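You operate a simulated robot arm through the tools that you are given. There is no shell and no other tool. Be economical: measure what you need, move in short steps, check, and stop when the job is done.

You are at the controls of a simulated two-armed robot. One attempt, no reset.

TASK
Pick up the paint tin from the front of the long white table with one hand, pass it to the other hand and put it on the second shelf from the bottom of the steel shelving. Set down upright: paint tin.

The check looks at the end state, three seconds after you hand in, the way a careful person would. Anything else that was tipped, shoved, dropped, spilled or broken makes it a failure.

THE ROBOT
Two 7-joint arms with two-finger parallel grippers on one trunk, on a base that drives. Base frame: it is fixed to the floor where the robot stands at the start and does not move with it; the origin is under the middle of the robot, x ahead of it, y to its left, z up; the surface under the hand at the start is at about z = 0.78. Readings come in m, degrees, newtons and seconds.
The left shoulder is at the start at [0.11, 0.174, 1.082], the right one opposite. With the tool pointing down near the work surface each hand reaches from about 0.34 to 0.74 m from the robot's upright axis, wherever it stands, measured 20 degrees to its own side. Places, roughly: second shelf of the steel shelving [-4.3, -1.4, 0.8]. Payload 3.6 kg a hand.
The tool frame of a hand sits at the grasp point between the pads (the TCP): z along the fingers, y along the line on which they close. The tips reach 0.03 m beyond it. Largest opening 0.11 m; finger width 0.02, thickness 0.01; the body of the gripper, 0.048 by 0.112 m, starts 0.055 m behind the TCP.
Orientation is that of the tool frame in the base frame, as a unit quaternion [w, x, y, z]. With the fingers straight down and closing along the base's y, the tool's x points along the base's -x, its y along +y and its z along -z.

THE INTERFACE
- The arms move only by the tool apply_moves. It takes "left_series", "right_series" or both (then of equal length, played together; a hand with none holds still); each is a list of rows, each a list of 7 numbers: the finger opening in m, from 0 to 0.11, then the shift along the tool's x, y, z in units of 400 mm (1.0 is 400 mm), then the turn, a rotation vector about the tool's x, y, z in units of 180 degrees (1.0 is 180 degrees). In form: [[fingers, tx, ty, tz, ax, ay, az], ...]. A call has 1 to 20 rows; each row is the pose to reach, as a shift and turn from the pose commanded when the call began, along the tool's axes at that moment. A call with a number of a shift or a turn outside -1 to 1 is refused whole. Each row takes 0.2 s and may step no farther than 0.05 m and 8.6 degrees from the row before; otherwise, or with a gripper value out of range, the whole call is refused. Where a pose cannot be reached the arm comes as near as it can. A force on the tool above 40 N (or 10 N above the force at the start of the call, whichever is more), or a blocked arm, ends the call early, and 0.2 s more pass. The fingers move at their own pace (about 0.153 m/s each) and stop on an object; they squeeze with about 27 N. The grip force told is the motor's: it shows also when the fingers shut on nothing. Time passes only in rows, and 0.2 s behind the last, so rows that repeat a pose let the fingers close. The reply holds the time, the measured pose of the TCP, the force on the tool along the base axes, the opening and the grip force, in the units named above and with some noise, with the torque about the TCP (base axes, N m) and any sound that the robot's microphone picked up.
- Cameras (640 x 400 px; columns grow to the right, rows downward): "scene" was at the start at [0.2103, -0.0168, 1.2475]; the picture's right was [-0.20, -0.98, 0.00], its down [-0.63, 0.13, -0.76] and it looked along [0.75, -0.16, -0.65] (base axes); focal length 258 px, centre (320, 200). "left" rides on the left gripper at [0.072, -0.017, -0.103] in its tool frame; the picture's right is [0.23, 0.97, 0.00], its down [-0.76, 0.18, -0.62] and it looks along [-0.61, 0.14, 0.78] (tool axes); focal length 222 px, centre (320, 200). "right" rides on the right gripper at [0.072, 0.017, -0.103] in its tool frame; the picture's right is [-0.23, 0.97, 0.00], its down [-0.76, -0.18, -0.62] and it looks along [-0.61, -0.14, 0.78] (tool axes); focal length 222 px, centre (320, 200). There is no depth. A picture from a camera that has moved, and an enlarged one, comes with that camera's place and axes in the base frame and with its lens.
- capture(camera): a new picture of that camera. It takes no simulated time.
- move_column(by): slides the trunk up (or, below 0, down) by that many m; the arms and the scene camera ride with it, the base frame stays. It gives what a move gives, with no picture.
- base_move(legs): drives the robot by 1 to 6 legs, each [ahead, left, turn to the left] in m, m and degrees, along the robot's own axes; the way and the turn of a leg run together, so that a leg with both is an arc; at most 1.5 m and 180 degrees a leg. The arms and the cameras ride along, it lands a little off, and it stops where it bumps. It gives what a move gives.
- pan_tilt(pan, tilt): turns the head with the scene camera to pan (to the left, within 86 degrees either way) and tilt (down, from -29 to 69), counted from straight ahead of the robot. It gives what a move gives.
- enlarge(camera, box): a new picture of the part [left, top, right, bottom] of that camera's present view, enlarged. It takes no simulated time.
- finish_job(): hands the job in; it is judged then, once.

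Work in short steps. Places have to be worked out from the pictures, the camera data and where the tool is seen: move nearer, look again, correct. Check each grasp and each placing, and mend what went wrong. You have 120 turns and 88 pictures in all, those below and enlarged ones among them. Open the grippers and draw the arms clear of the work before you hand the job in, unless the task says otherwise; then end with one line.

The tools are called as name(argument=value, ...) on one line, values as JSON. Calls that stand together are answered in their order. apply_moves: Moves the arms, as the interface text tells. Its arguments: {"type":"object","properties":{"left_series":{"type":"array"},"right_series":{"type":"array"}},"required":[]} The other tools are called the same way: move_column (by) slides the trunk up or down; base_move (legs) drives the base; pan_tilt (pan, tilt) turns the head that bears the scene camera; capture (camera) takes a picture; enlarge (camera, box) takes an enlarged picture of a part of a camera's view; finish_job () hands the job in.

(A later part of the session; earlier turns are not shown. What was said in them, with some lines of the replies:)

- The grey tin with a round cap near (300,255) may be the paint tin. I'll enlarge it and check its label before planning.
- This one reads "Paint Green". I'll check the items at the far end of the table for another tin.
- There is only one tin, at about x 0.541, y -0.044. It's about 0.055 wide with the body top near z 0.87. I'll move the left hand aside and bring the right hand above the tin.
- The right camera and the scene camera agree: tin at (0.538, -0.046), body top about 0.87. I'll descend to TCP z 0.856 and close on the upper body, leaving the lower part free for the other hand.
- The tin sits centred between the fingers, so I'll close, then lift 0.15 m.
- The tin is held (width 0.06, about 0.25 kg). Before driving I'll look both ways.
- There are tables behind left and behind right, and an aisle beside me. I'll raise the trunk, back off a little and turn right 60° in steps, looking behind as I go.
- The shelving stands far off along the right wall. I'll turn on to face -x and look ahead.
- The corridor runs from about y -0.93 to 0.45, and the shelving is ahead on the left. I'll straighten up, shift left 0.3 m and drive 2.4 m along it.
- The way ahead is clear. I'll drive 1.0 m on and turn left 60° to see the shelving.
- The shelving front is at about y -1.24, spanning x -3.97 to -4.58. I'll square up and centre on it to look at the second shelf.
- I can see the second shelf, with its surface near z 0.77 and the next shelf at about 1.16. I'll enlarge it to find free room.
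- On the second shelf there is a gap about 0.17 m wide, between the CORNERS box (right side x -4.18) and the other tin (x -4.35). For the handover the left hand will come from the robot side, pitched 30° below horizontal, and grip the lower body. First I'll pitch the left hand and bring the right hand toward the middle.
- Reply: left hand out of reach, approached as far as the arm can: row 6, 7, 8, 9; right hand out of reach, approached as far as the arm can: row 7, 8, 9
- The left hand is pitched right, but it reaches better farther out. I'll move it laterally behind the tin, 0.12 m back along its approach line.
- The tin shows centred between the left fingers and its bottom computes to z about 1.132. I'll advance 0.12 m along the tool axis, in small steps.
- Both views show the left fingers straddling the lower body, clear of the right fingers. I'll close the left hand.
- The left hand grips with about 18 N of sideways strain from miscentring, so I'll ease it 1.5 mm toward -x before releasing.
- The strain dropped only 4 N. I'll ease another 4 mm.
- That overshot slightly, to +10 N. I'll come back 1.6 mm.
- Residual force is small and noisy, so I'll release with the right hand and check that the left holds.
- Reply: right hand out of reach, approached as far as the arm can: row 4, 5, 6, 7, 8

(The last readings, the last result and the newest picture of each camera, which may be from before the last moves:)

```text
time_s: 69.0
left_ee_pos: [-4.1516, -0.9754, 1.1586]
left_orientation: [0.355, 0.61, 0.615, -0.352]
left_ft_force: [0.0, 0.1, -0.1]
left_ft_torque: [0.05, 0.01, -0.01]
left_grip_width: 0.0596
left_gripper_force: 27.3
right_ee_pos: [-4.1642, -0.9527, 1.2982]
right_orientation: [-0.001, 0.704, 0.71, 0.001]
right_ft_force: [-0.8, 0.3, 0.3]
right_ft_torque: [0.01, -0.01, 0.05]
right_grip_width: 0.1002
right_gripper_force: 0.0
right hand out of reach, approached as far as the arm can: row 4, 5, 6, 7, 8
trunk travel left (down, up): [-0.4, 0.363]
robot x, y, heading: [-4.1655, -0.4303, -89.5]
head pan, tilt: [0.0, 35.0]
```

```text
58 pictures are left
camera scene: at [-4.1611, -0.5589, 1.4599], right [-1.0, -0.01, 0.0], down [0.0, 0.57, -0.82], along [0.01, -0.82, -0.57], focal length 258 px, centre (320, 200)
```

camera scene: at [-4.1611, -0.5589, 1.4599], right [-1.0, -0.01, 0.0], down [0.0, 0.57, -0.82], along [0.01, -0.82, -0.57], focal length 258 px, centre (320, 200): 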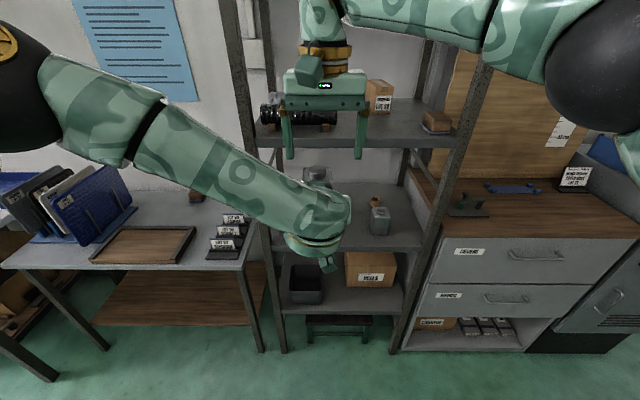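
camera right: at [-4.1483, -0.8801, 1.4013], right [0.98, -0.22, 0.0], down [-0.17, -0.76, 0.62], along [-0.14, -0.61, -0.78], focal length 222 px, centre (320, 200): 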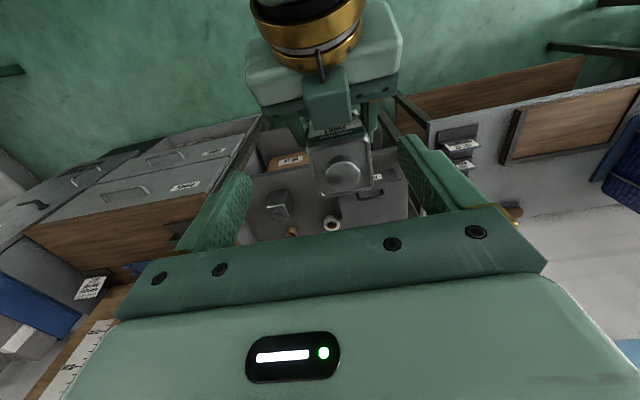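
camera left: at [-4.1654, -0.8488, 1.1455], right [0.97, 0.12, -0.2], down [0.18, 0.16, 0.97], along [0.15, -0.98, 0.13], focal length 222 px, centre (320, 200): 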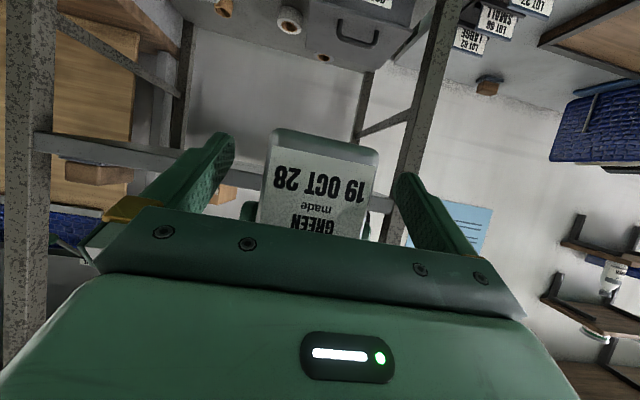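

The left hand now holds the tin alone. I'll park the right arm back and to the right, then check the tin with the left camera.

apply_moves(right_series=[[0.1, 0.0, -0.1, -0.02, 0, 0, 0], [0.1, 0.02, -0.21, -0.02, 0, 0, 0], [0.1, 0.06, -0.32, -0.02, 0, 0, 0], [0.1, 0.12, -0.42, -0.02, 0, 0, 0], [0.1, 0.2, -0.51, -0.02, 0, 0, 0], [0.1, 0.28, -0.6, -0.02, 0, 0, 0], [0.1, 0.36, -0.68, -0.02, 0, 0, 0], [0.1, 0.42, -0.75, -0.02, 0, 0, 0], [0.1, 0.42, -0.75, -0.02, 0, 0, 0]])

capture(camera="left")

capture(camera="scene")

```text
time_s: 71.0
left_ee_pos: [-4.152, -0.9751, 1.1558]
left_orientation: [0.354, 0.61, 0.616, -0.351]
left_ft_force: [-0.3, -0.4, -0.7]
left_ft_torque: [0.06, -0.01, -0.03]
left_grip_width: 0.0601
left_gripper_force: 26.9
right_ee_pos: [-4.4595, -0.7915, 1.296]
right_orientation: [-0.002, 0.704, 0.71, 0.001]
right_ft_force: [-0.5, 0.1, -1.3]
right_ft_torque: [0.02, 0.01, -0.02]
right_grip_width: 0.1
right_gripper_force: 0.0
right hand out of reach, approached as far as the arm can: row 8, 9
trunk travel left (down, up): [-0.4, 0.363]
robot x, y, heading: [-4.1649, -0.4267, -89.4]
head pan, tilt: [0.0, 35.0]
```

```text
57 pictures are left
camera left: at [-4.1698, -0.8502, 1.1445], right [0.97, 0.12, -0.2], down [0.18, 0.16, 0.97], along [0.15, -0.98, 0.13], focal length 222 px, centre (320, 200)
```

left: 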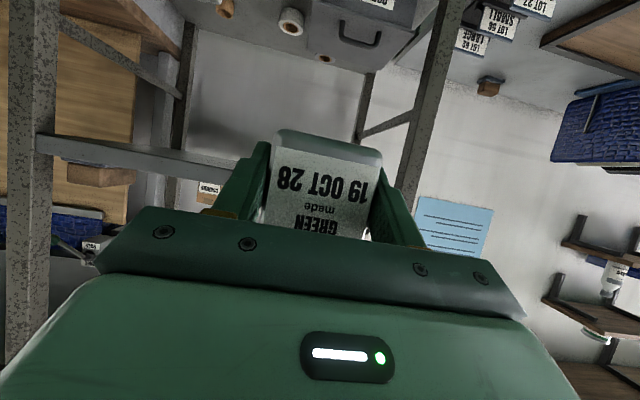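

```text
56 pictures are left
camera scene: at [-4.1613, -0.56, 1.4598], right [-1.0, -0.01, 0.0], down [0.0, 0.57, -0.82], along [0.01, -0.82, -0.57], focal length 258 px, centre (320, 200)
```

scene: 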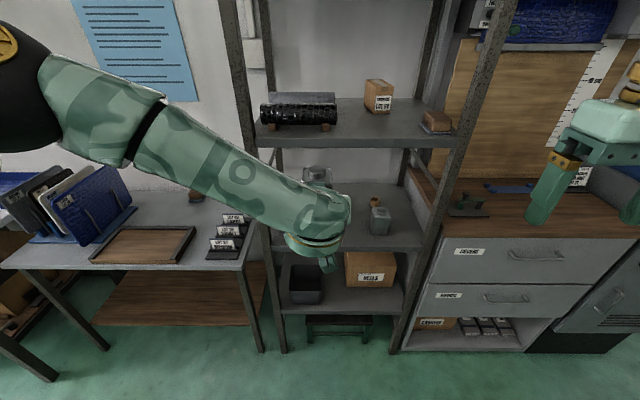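

The tin is upright in the left grip. I'll shift right 0.11 m to line up with the gap, lower the trunk 0.29 m, and look.

base_move(legs=[[0, -0.113, -0.3]])

move_column(by=-0.27)

capture(camera="scene")

capture(camera="left")

capture(camera="right")

```text
time_s: 72.2
left_ee_pos: [-4.2691, -0.9759, 1.1565]
left_orientation: [0.354, 0.611, 0.614, -0.352]
left_ft_force: [-0.7, 0.0, 0.2]
left_ft_torque: [0.06, -0.04, 0.02]
left_grip_width: 0.0597
left_gripper_force: 26.9
right_ee_pos: [-4.5743, -0.79, 1.2967]
right_orientation: [-0.001, 0.706, 0.708, 0.0]
right_ft_force: [0.3, -0.8, 0.8]
right_ft_torque: [-0.02, -0.02, 0.0]
right_grip_width: 0.1001
right_gripper_force: 0.0
trunk travel left (down, up): [-0.4, 0.363]
robot x, y, heading: [-4.2773, -0.4284, -89.8]
head pan, tilt: [0.0, 35.0]
```

```text
time_s: 75.0
left_ee_pos: [-4.2673, -0.9754, 0.8875]
left_orientation: [0.354, 0.611, 0.614, -0.352]
left_ft_force: [-0.3, -0.1, -0.4]
left_ft_torque: [0.09, -0.01, 0.0]
left_grip_width: 0.0598
left_gripper_force: 27.1
right_ee_pos: [-4.5753, -0.7898, 1.0272]
right_orientation: [0.0, 0.705, 0.709, 0.0]
right_ft_force: [-0.1, 1.2, -0.3]
right_ft_torque: [0.02, -0.01, 0.01]
right_grip_width: 0.0998
right_gripper_force: 0.1
trunk travel left (down, up): [-0.13, 0.633]
robot x, y, heading: [-4.2768, -0.4269, -89.9]
head pan, tilt: [0.0, 35.0]
```

```text
55 pictures are left
camera scene: at [-4.2746, -0.6816, 1.1816], right [-1.0, 0.0, 0.0], down [0.0, 0.57, -0.82], along [0.0, -0.82, -0.57], focal length 258 px, centre (320, 200)
```

scene: 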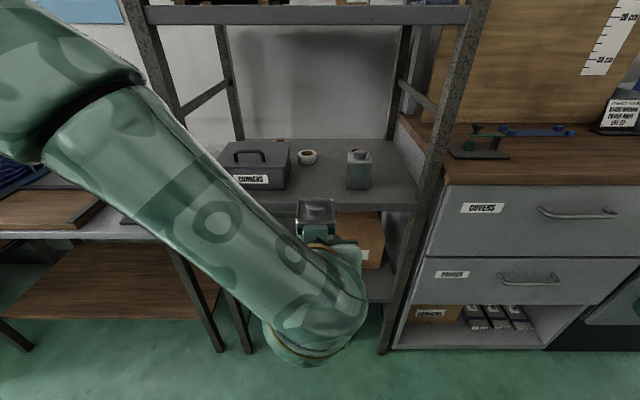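

```text
54 pictures are left
camera left: at [-4.2852, -0.8492, 0.8755], right [0.97, 0.12, -0.2], down [0.18, 0.16, 0.97], along [0.15, -0.98, 0.13], focal length 222 px, centre (320, 200)
```

left: 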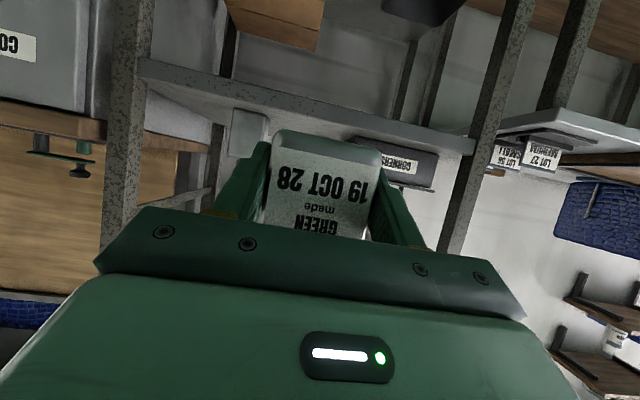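

```text
53 pictures are left
camera right: at [-4.5579, -0.719, 1.1298], right [0.97, -0.22, 0.0], down [-0.18, -0.76, 0.62], along [-0.14, -0.61, -0.78], focal length 222 px, centre (320, 200)
```

right: 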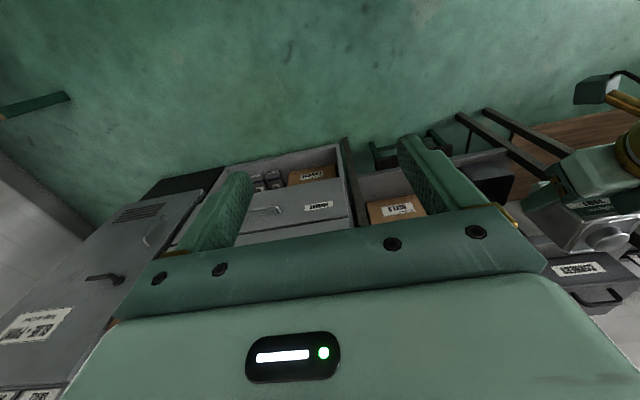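

I'll enlarge the second shelf from this new height to triangulate its edge and the gap.

enlarge(camera="scene", box=[220, 130, 430, 262])

```text
3.03 times, centred on (325, 196) of scene
camera zoom: at [-4.2746, -0.6816, 1.1816], right [-1.0, 0.0, 0.0], down [0.0, 0.57, -0.82], along [0.0, -0.82, -0.57], focal length 782 px, centre (305, 212)
```

zoom: 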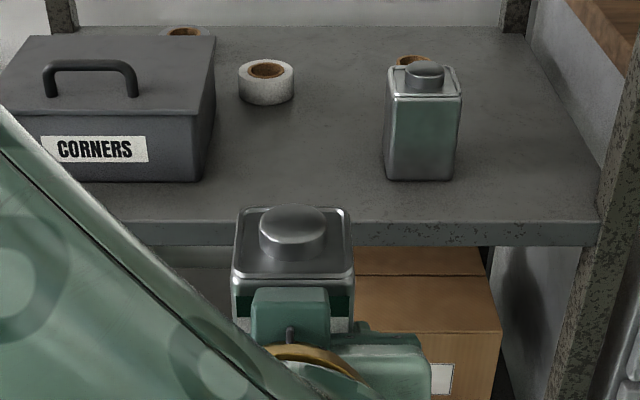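

Triangulation puts the shelf top at z about 0.80 with its front edge at y -1.207. The gap centre is x -4.264, and the tin bottom is at about 0.86. I'll drive ahead 0.25 m and then re-measure.

base_move(legs=[[0.25, 0, 0]])

capture(camera="scene")

capture(camera="left")

capture(camera="right")

```text
time_s: 76.8
left_ee_pos: [-4.2682, -1.2276, 0.8869]
left_orientation: [0.354, 0.611, 0.615, -0.351]
left_ft_force: [0.7, 0.6, -0.3]
left_ft_torque: [0.06, 0.03, 0.0]
left_grip_width: 0.0598
left_gripper_force: 27.0
right_ee_pos: [-4.5742, -1.0429, 1.0273]
right_orientation: [-0.001, 0.706, 0.708, 0.002]
right_ft_force: [0.7, 0.0, -0.8]
right_ft_torque: [0.04, -0.02, -0.01]
right_grip_width: 0.1
right_gripper_force: 0.1
trunk travel left (down, up): [-0.13, 0.633]
robot x, y, heading: [-4.2742, -0.6796, -90.0]
head pan, tilt: [0.0, 35.0]
```

```text
51 pictures are left
camera scene: at [-4.2742, -0.9349, 1.1811], right [-1.0, 0.0, 0.0], down [0.0, 0.57, -0.82], along [0.0, -0.82, -0.57], focal length 258 px, centre (320, 200)
```

scene: 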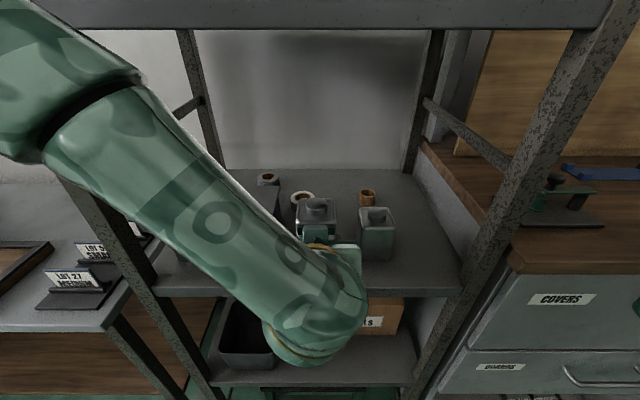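

```text
50 pictures are left
camera left: at [-4.2848, -1.1021, 0.8745], right [0.97, 0.12, -0.2], down [0.18, 0.16, 0.97], along [0.14, -0.98, 0.13], focal length 222 px, centre (320, 200)
```

left: 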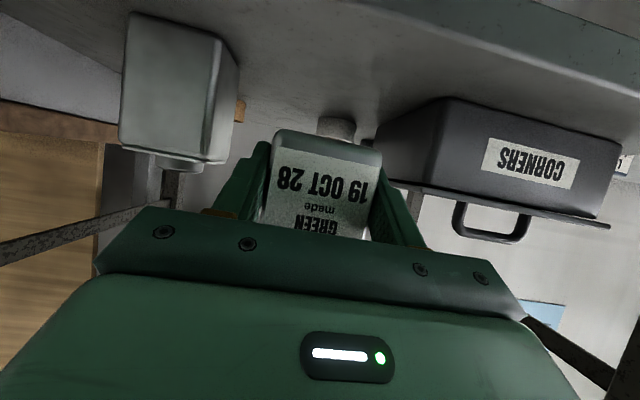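

```text
49 pictures are left
camera right: at [-4.5574, -0.9722, 1.1292], right [0.97, -0.22, 0.0], down [-0.18, -0.76, 0.62], along [-0.14, -0.61, -0.78], focal length 222 px, centre (320, 200)
```

right: 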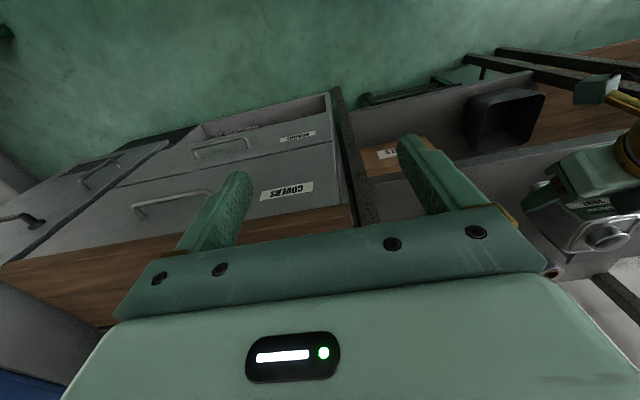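

The left-camera corner of the other tin gives the shelf at z about 0.804. I'll enlarge the scene to check the edge and side clearances.

enlarge(camera="scene", box=[240, 160, 480, 310])

```text
2.67 times, centred on (360, 235) of scene
camera zoom: at [-4.2742, -0.9349, 1.1811], right [-1.0, 0.0, 0.0], down [0.0, 0.57, -0.82], along [0.0, -0.82, -0.57], focal length 688 px, centre (213, 107)
```

zoom: 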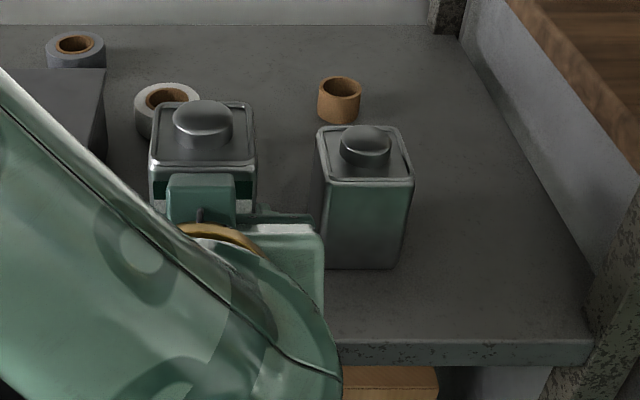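

The two views agree: shelf z about 0.80, edge y about -1.212. I'll move the tin 0.047 m deeper, then down 0.042 m, leaving about 1.5 cm margin.

apply_moves(left_series=[[0.03, -0.03, 0, 0.051, 0, 0, 0], [0.03, -0.059, 0, 0.102, 0, 0, 0], [0.03, -0.029, 0, 0.119, 0, 0, 0], [0.03, 0.001, 0, 0.136, 0, 0, 0], [0.03, 0.032, 0, 0.1545, 0, 0, 0], [0.03, 0.032, 0, 0.1545, 0, 0, 0]])

capture(camera="left")

enlarge(camera="scene", box=[240, 160, 480, 310])

```text
time_s: 78.2
left_ee_pos: [-4.2675, -1.2732, 0.8452]
left_orientation: [0.353, 0.612, 0.613, -0.353]
left_ft_force: [0.9, 0.7, -0.8]
left_ft_torque: [0.09, 0.0, -0.02]
left_grip_width: 0.0599
left_gripper_force: 27.0
right_ee_pos: [-4.5739, -1.0426, 1.0261]
right_orientation: [-0.001, 0.706, 0.708, 0.001]
right_ft_force: [0.6, 0.8, 0.1]
right_ft_torque: [-0.03, 0.01, -0.02]
right_grip_width: 0.1001
right_gripper_force: 0.0
trunk travel left (down, up): [-0.13, 0.633]
robot x, y, heading: [-4.2757, -0.6801, -90.0]
head pan, tilt: [0.0, 35.0]
```

```text
47 pictures are left
camera left: at [-4.2848, -1.1486, 0.8327], right [0.97, 0.12, -0.2], down [0.18, 0.16, 0.97], along [0.15, -0.98, 0.13], focal length 222 px, centre (320, 200)
```

left: 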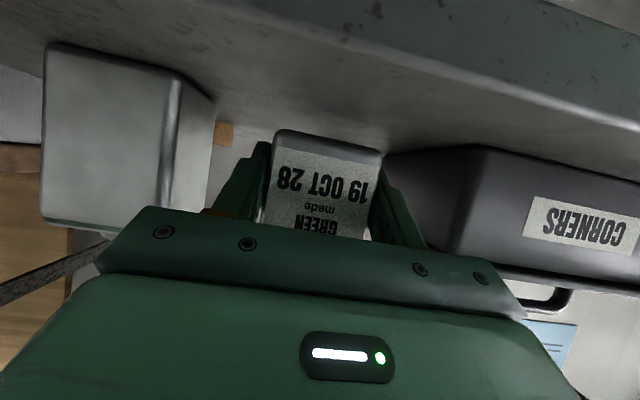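

```text
2.67 times, centred on (360, 235) of scene
camera zoom: at [-4.2742, -0.934, 1.1814], right [-1.0, 0.0, 0.0], down [0.0, 0.57, -0.82], along [0.0, -0.82, -0.57], focal length 688 px, centre (213, 107)
```

zoom: 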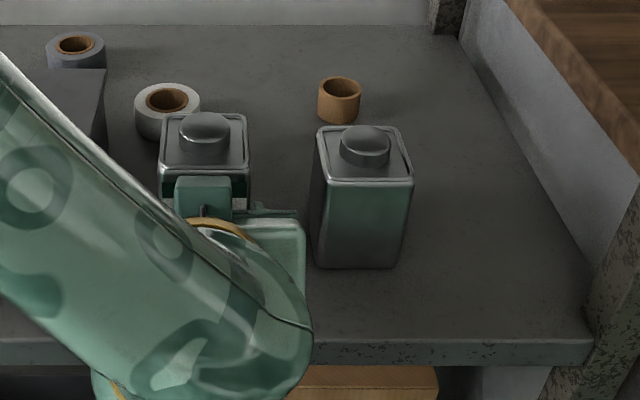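

Clearances look fine on both sides. I'll descend in small steps, watching the force, 8 mm first.

apply_moves(left_series=[[0.03, 0.00866, 0, 0.005, 0, 0, 0], [0.03, 0.0173, 0, 0.01, 0, 0, 0], [0.03, 0.0173, 0, 0.01, 0, 0, 0]])

apply_moves(left_series=[[0.03, 0.0065, 0, 0.00375, 0, 0, 0], [0.03, 0.0065, 0, 0.00375, 0, 0, 0]])

enlarge(camera="left", box=[200, 60, 440, 210])

```text
time_s: 79.0
left_ee_pos: [-4.2681, -1.2739, 0.8357]
left_orientation: [0.353, 0.612, 0.614, -0.352]
left_ft_force: [0.8, 0.7, 0.1]
left_ft_torque: [0.07, -0.01, 0.02]
left_grip_width: 0.0601
left_gripper_force: 27.0
right_ee_pos: [-4.574, -1.0429, 1.0261]
right_orientation: [0.0, 0.706, 0.708, 0.0]
right_ft_force: [-1.2, -0.5, -0.6]
right_ft_torque: [0.03, 0.0, -0.02]
right_grip_width: 0.0998
right_gripper_force: 0.1
trunk travel left (down, up): [-0.13, 0.633]
robot x, y, heading: [-4.2753, -0.6816, -90.0]
head pan, tilt: [0.0, 35.0]
```

```text
time_s: 79.6
left_ee_pos: [-4.2672, -1.2731, 0.833]
left_orientation: [0.353, 0.612, 0.613, -0.353]
left_ft_force: [0.4, 0.3, 0.1]
left_ft_torque: [0.05, -0.02, 0.03]
left_grip_width: 0.0599
left_gripper_force: 27.3
right_ee_pos: [-4.5732, -1.0429, 1.0261]
right_orientation: [0.0, 0.705, 0.709, 0.001]
right_ft_force: [0.1, -0.4, -1.1]
right_ft_torque: [0.01, 0.02, 0.01]
right_grip_width: 0.1
right_gripper_force: 0.0
trunk travel left (down, up): [-0.13, 0.633]
robot x, y, heading: [-4.273, -0.6778, -89.9]
head pan, tilt: [0.0, 35.0]
```

```text
2.67 times, centred on (320, 135) of left
camera zoom: at [-4.2844, -1.1484, 0.8216], right [0.97, 0.12, -0.2], down [0.18, 0.16, 0.97], along [0.14, -0.98, 0.13], focal length 592 px, centre (320, 373)
```

zoom: 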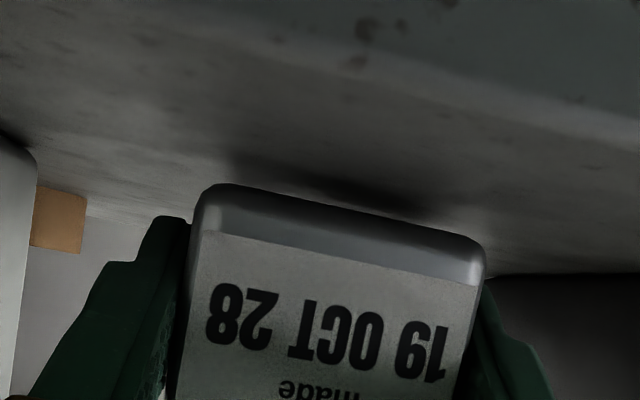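

The shadow shows a small gap, with the bottom at about 0.806. I'll descend another 4 mm and watch the force.

apply_moves(left_series=[[0.03, 0.0043, 0, 0.0025, 0, 0, 0], [0.03, 0.0087, 0, 0.005, 0, 0, 0], [0.03, 0.0087, 0, 0.005, 0, 0, 0]])

enlarge(camera="left", box=[200, 60, 440, 210])

```text
time_s: 80.4
left_ee_pos: [-4.2673, -1.2737, 0.8303]
left_orientation: [0.353, 0.612, 0.614, -0.352]
left_ft_force: [0.0, 0.0, 0.2]
left_ft_torque: [0.07, 0.02, 0.04]
left_grip_width: 0.0599
left_gripper_force: 26.7
right_ee_pos: [-4.5747, -1.0423, 1.0253]
right_orientation: [0.0, 0.706, 0.708, 0.001]
right_ft_force: [-0.2, 0.0, -0.2]
right_ft_torque: [-0.03, 0.02, 0.01]
right_grip_width: 0.0999
right_gripper_force: 0.0
trunk travel left (down, up): [-0.13, 0.633]
robot x, y, heading: [-4.274, -0.6812, -89.9]
head pan, tilt: [0.0, 35.0]
```

```text
2.67 times, centred on (320, 135) of left
camera zoom: at [-4.2847, -1.1486, 0.818], right [0.97, 0.12, -0.2], down [0.18, 0.16, 0.97], along [0.14, -0.98, 0.13], focal length 592 px, centre (320, 373)
```

zoom: 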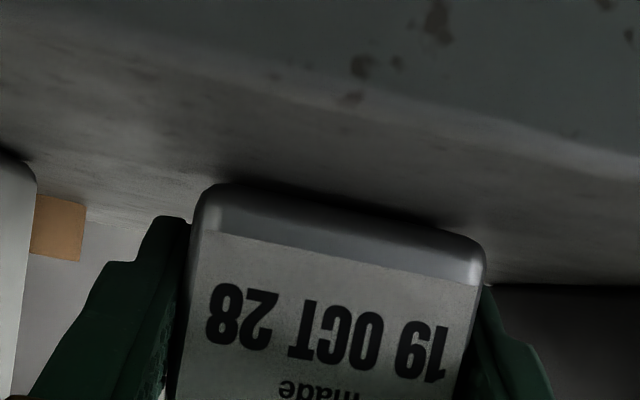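

Closer, about 2–3 mm left. I'll go on in 1.5 mm steps.

apply_moves(left_series=[[0.03, 0.0033, 0, 0.0019, 0, 0, 0], [0.03, 0.0033, 0, 0.0019, 0, 0, 0]])

apply_moves(left_series=[[0.03, 0.0033, 0, 0.0019, 0, 0, 0], [0.03, 0.0033, 0, 0.0019, 0, 0, 0]])

enlarge(camera="left", box=[200, 60, 440, 210])

```text
time_s: 81.0
left_ee_pos: [-4.2677, -1.2746, 0.8277]
left_orientation: [0.353, 0.612, 0.614, -0.352]
left_ft_force: [-0.4, 0.2, -0.4]
left_ft_torque: [0.04, -0.02, 0.02]
left_grip_width: 0.06
left_gripper_force: 26.7
right_ee_pos: [-4.574, -1.0428, 1.0263]
right_orientation: [-0.001, 0.706, 0.708, 0.001]
right_ft_force: [0.3, -0.5, -0.2]
right_ft_torque: [0.0, 0.0, -0.03]
right_grip_width: 0.0999
right_gripper_force: 0.1
trunk travel left (down, up): [-0.13, 0.633]
robot x, y, heading: [-4.2707, -0.6771, -89.8]
head pan, tilt: [0.0, 35.0]
```

```text
time_s: 81.6
left_ee_pos: [-4.2665, -1.2741, 0.8277]
left_orientation: [0.354, 0.612, 0.613, -0.353]
left_ft_force: [1.7, -0.3, 5.1]
left_ft_torque: [0.09, -0.21, -0.01]
left_grip_width: 0.06
left_gripper_force: 26.8
right_ee_pos: [-4.574, -1.0423, 1.0268]
right_orientation: [0.0, 0.707, 0.708, 0.001]
right_ft_force: [-0.6, -0.5, -0.3]
right_ft_torque: [-0.02, -0.02, 0.0]
right_grip_width: 0.1
right_gripper_force: 0.1
trunk travel left (down, up): [-0.13, 0.633]
robot x, y, heading: [-4.274, -0.68, -90.0]
head pan, tilt: [0.0, 35.0]
```

```text
2.67 times, centred on (320, 135) of left
camera zoom: at [-4.2847, -1.1488, 0.8159], right [0.97, 0.12, -0.2], down [0.18, 0.16, 0.97], along [0.15, -0.98, 0.13], focal length 592 px, centre (320, 373)
```

zoom: 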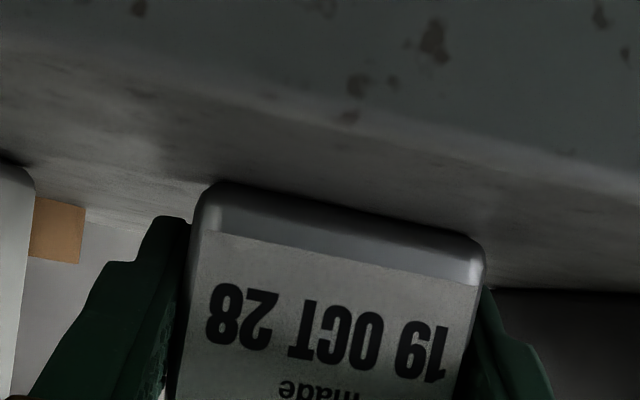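

The tin is seated, with about 5 N of contact. I'll open the fingers to 0.085 and look before withdrawing.

apply_moves(left_series=[[0.066, 0, 0, 0, 0, 0, 0], [0.075, 0, 0, 0, 0, 0, 0], [0.085, 0, 0, 0, 0, 0, 0], [0.085, 0, 0, 0, 0, 0, 0]])

capture(camera="left")

```text
time_s: 82.6
left_ee_pos: [-4.2689, -1.2746, 0.8266]
left_orientation: [0.354, 0.612, 0.613, -0.353]
left_ft_force: [0.2, -0.1, 0.3]
left_ft_torque: [-0.01, 0.0, -0.02]
left_grip_width: 0.0851
left_gripper_force: 0.1
right_ee_pos: [-4.5747, -1.0424, 1.0263]
right_orientation: [-0.001, 0.706, 0.708, 0.0]
right_ft_force: [-0.1, 1.0, -0.4]
right_ft_torque: [0.03, 0.01, -0.02]
right_grip_width: 0.0999
right_gripper_force: 0.0
trunk travel left (down, up): [-0.13, 0.633]
robot x, y, heading: [-4.2728, -0.677, -90.0]
head pan, tilt: [0.0, 35.0]
```

```text
42 pictures are left
camera left: at [-4.2848, -1.1486, 0.8152], right [0.97, 0.12, -0.2], down [0.18, 0.16, 0.97], along [0.14, -0.98, 0.13], focal length 222 px, centre (320, 200)
```

left: 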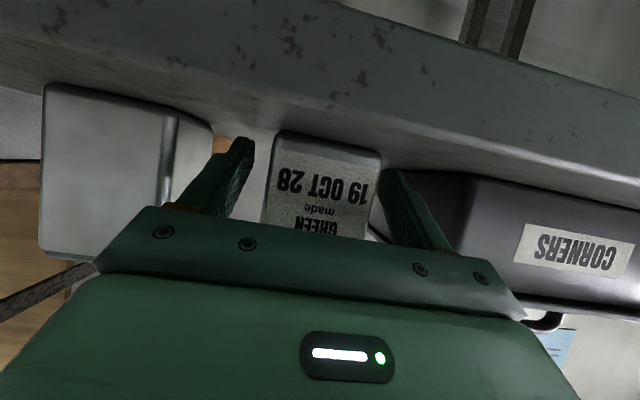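

Both fingers are clear of the tin. I'll withdraw back and up along the tool axis.

apply_moves(left_series=[[0.085, 0, 0.005, -0.03, 0, 0, 0], [0.085, 0, 0.005, -0.08, 0, 0, 0], [0.085, 0, 0.005, -0.14, 0, 0, 0], [0.085, 0, 0.005, -0.2, 0, 0, 0], [0.085, 0, 0.005, -0.27, 0, 0, 0], [0.085, 0, 0.005, -0.27, 0, 0, 0]])

capture(camera="left")

```text
time_s: 84.0
left_ee_pos: [-4.2646, -1.1799, 0.8813]
left_orientation: [0.353, 0.612, 0.614, -0.352]
left_ft_force: [-0.6, 1.1, -0.1]
left_ft_torque: [-0.02, -0.01, 0.03]
left_grip_width: 0.085
left_gripper_force: 0.1
right_ee_pos: [-4.5739, -1.0426, 1.0259]
right_orientation: [0.0, 0.706, 0.709, 0.001]
right_ft_force: [-0.2, -0.2, 0.4]
right_ft_torque: [-0.01, -0.02, -0.02]
right_grip_width: 0.1
right_gripper_force: 0.0
trunk travel left (down, up): [-0.13, 0.633]
robot x, y, heading: [-4.2718, -0.6756, -89.9]
head pan, tilt: [0.0, 35.0]
```

```text
41 pictures are left
camera left: at [-4.283, -1.0547, 0.8691], right [0.97, 0.12, -0.2], down [0.18, 0.16, 0.97], along [0.14, -0.98, 0.13], focal length 222 px, centre (320, 200)
```

left: 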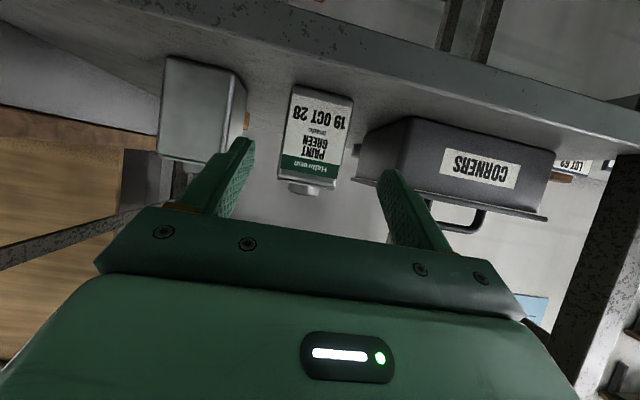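

The tin stands upright and free. I'll back the robot 0.3 m and check the whole scene.

base_move(legs=[[-0.28, 0, 0]])

apply_moves(left_series=[[0.11, 0, 0.1, 0, 0, 0, 0], [0.11, 0, 0.2, 0, 0, 0, 0], [0.11, 0, 0.3, 0, 0, 0, 0], [0.11, 0, 0.4, 0, 0, 0, 0], [0.11, 0, 0.5, 0, 0, 0, 0], [0.11, 0, 0.5, 0, 0, 0, 0]])

capture(camera="scene")

enlarge(camera="scene", box=[200, 110, 440, 260])

```text
time_s: 86.0
left_ee_pos: [-4.2672, -0.9001, 0.8811]
left_orientation: [0.353, 0.613, 0.613, -0.353]
left_ft_force: [0.5, 0.3, -1.0]
left_ft_torque: [-0.03, -0.01, -0.02]
left_grip_width: 0.0848
left_gripper_force: 0.0
right_ee_pos: [-4.5742, -0.7617, 1.029]
right_orientation: [0.0, 0.707, 0.707, 0.0]
right_ft_force: [0.1, 0.1, 0.7]
right_ft_torque: [-0.04, 0.0, 0.0]
right_grip_width: 0.1002
right_gripper_force: 0.0
trunk travel left (down, up): [-0.13, 0.633]
robot x, y, heading: [-4.2742, -0.397, -90.0]
head pan, tilt: [0.0, 35.0]
```

```text
time_s: 87.4
left_ee_pos: [-4.0975, -0.9369, 0.9307]
left_orientation: [0.352, 0.614, 0.613, -0.35]
left_ft_force: [0.3, -1.2, 0.9]
left_ft_torque: [-0.06, 0.01, 0.04]
left_grip_width: 0.1098
left_gripper_force: 0.1
left hand out of reach, approached as far as the arm can: row 3, 4, 5, 6
right_ee_pos: [-4.5765, -0.7611, 1.0265]
right_orientation: [0.0, 0.707, 0.707, 0.001]
right_ft_force: [-1.3, -0.6, -0.6]
right_ft_torque: [-0.02, -0.01, 0.0]
right_grip_width: 0.1002
right_gripper_force: 0.1
trunk travel left (down, up): [-0.13, 0.633]
robot x, y, heading: [-4.2815, -0.3993, -90.0]
head pan, tilt: [0.0, 35.0]
```

```text
40 pictures are left
camera scene: at [-4.2769, -0.6537, 1.1813], right [-1.0, 0.0, 0.0], down [0.0, 0.57, -0.82], along [0.0, -0.82, -0.57], focal length 258 px, centre (320, 200)
```

scene: 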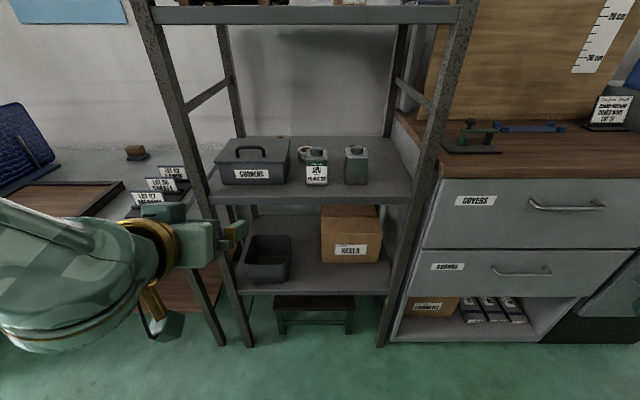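

```text
2.67 times, centred on (320, 185) of scene
camera zoom: at [-4.2769, -0.6537, 1.1813], right [-1.0, 0.0, 0.0], down [0.0, 0.57, -0.82], along [0.0, -0.82, -0.57], focal length 688 px, centre (320, 240)
```

zoom: 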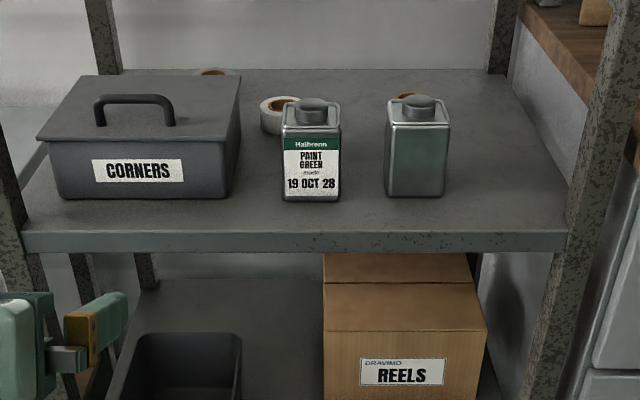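

The tin stands upright on the second shelf, nothing else there has moved, and both hands are open and clear. I'll hand in.

finish_job()

```text
The job is handed in.
```

I picked the paint tin up with the right hand, passed it to the left, and set it upright on the second shelf from the bottom of the steel shelving; the last pictures show nothing else there moved.
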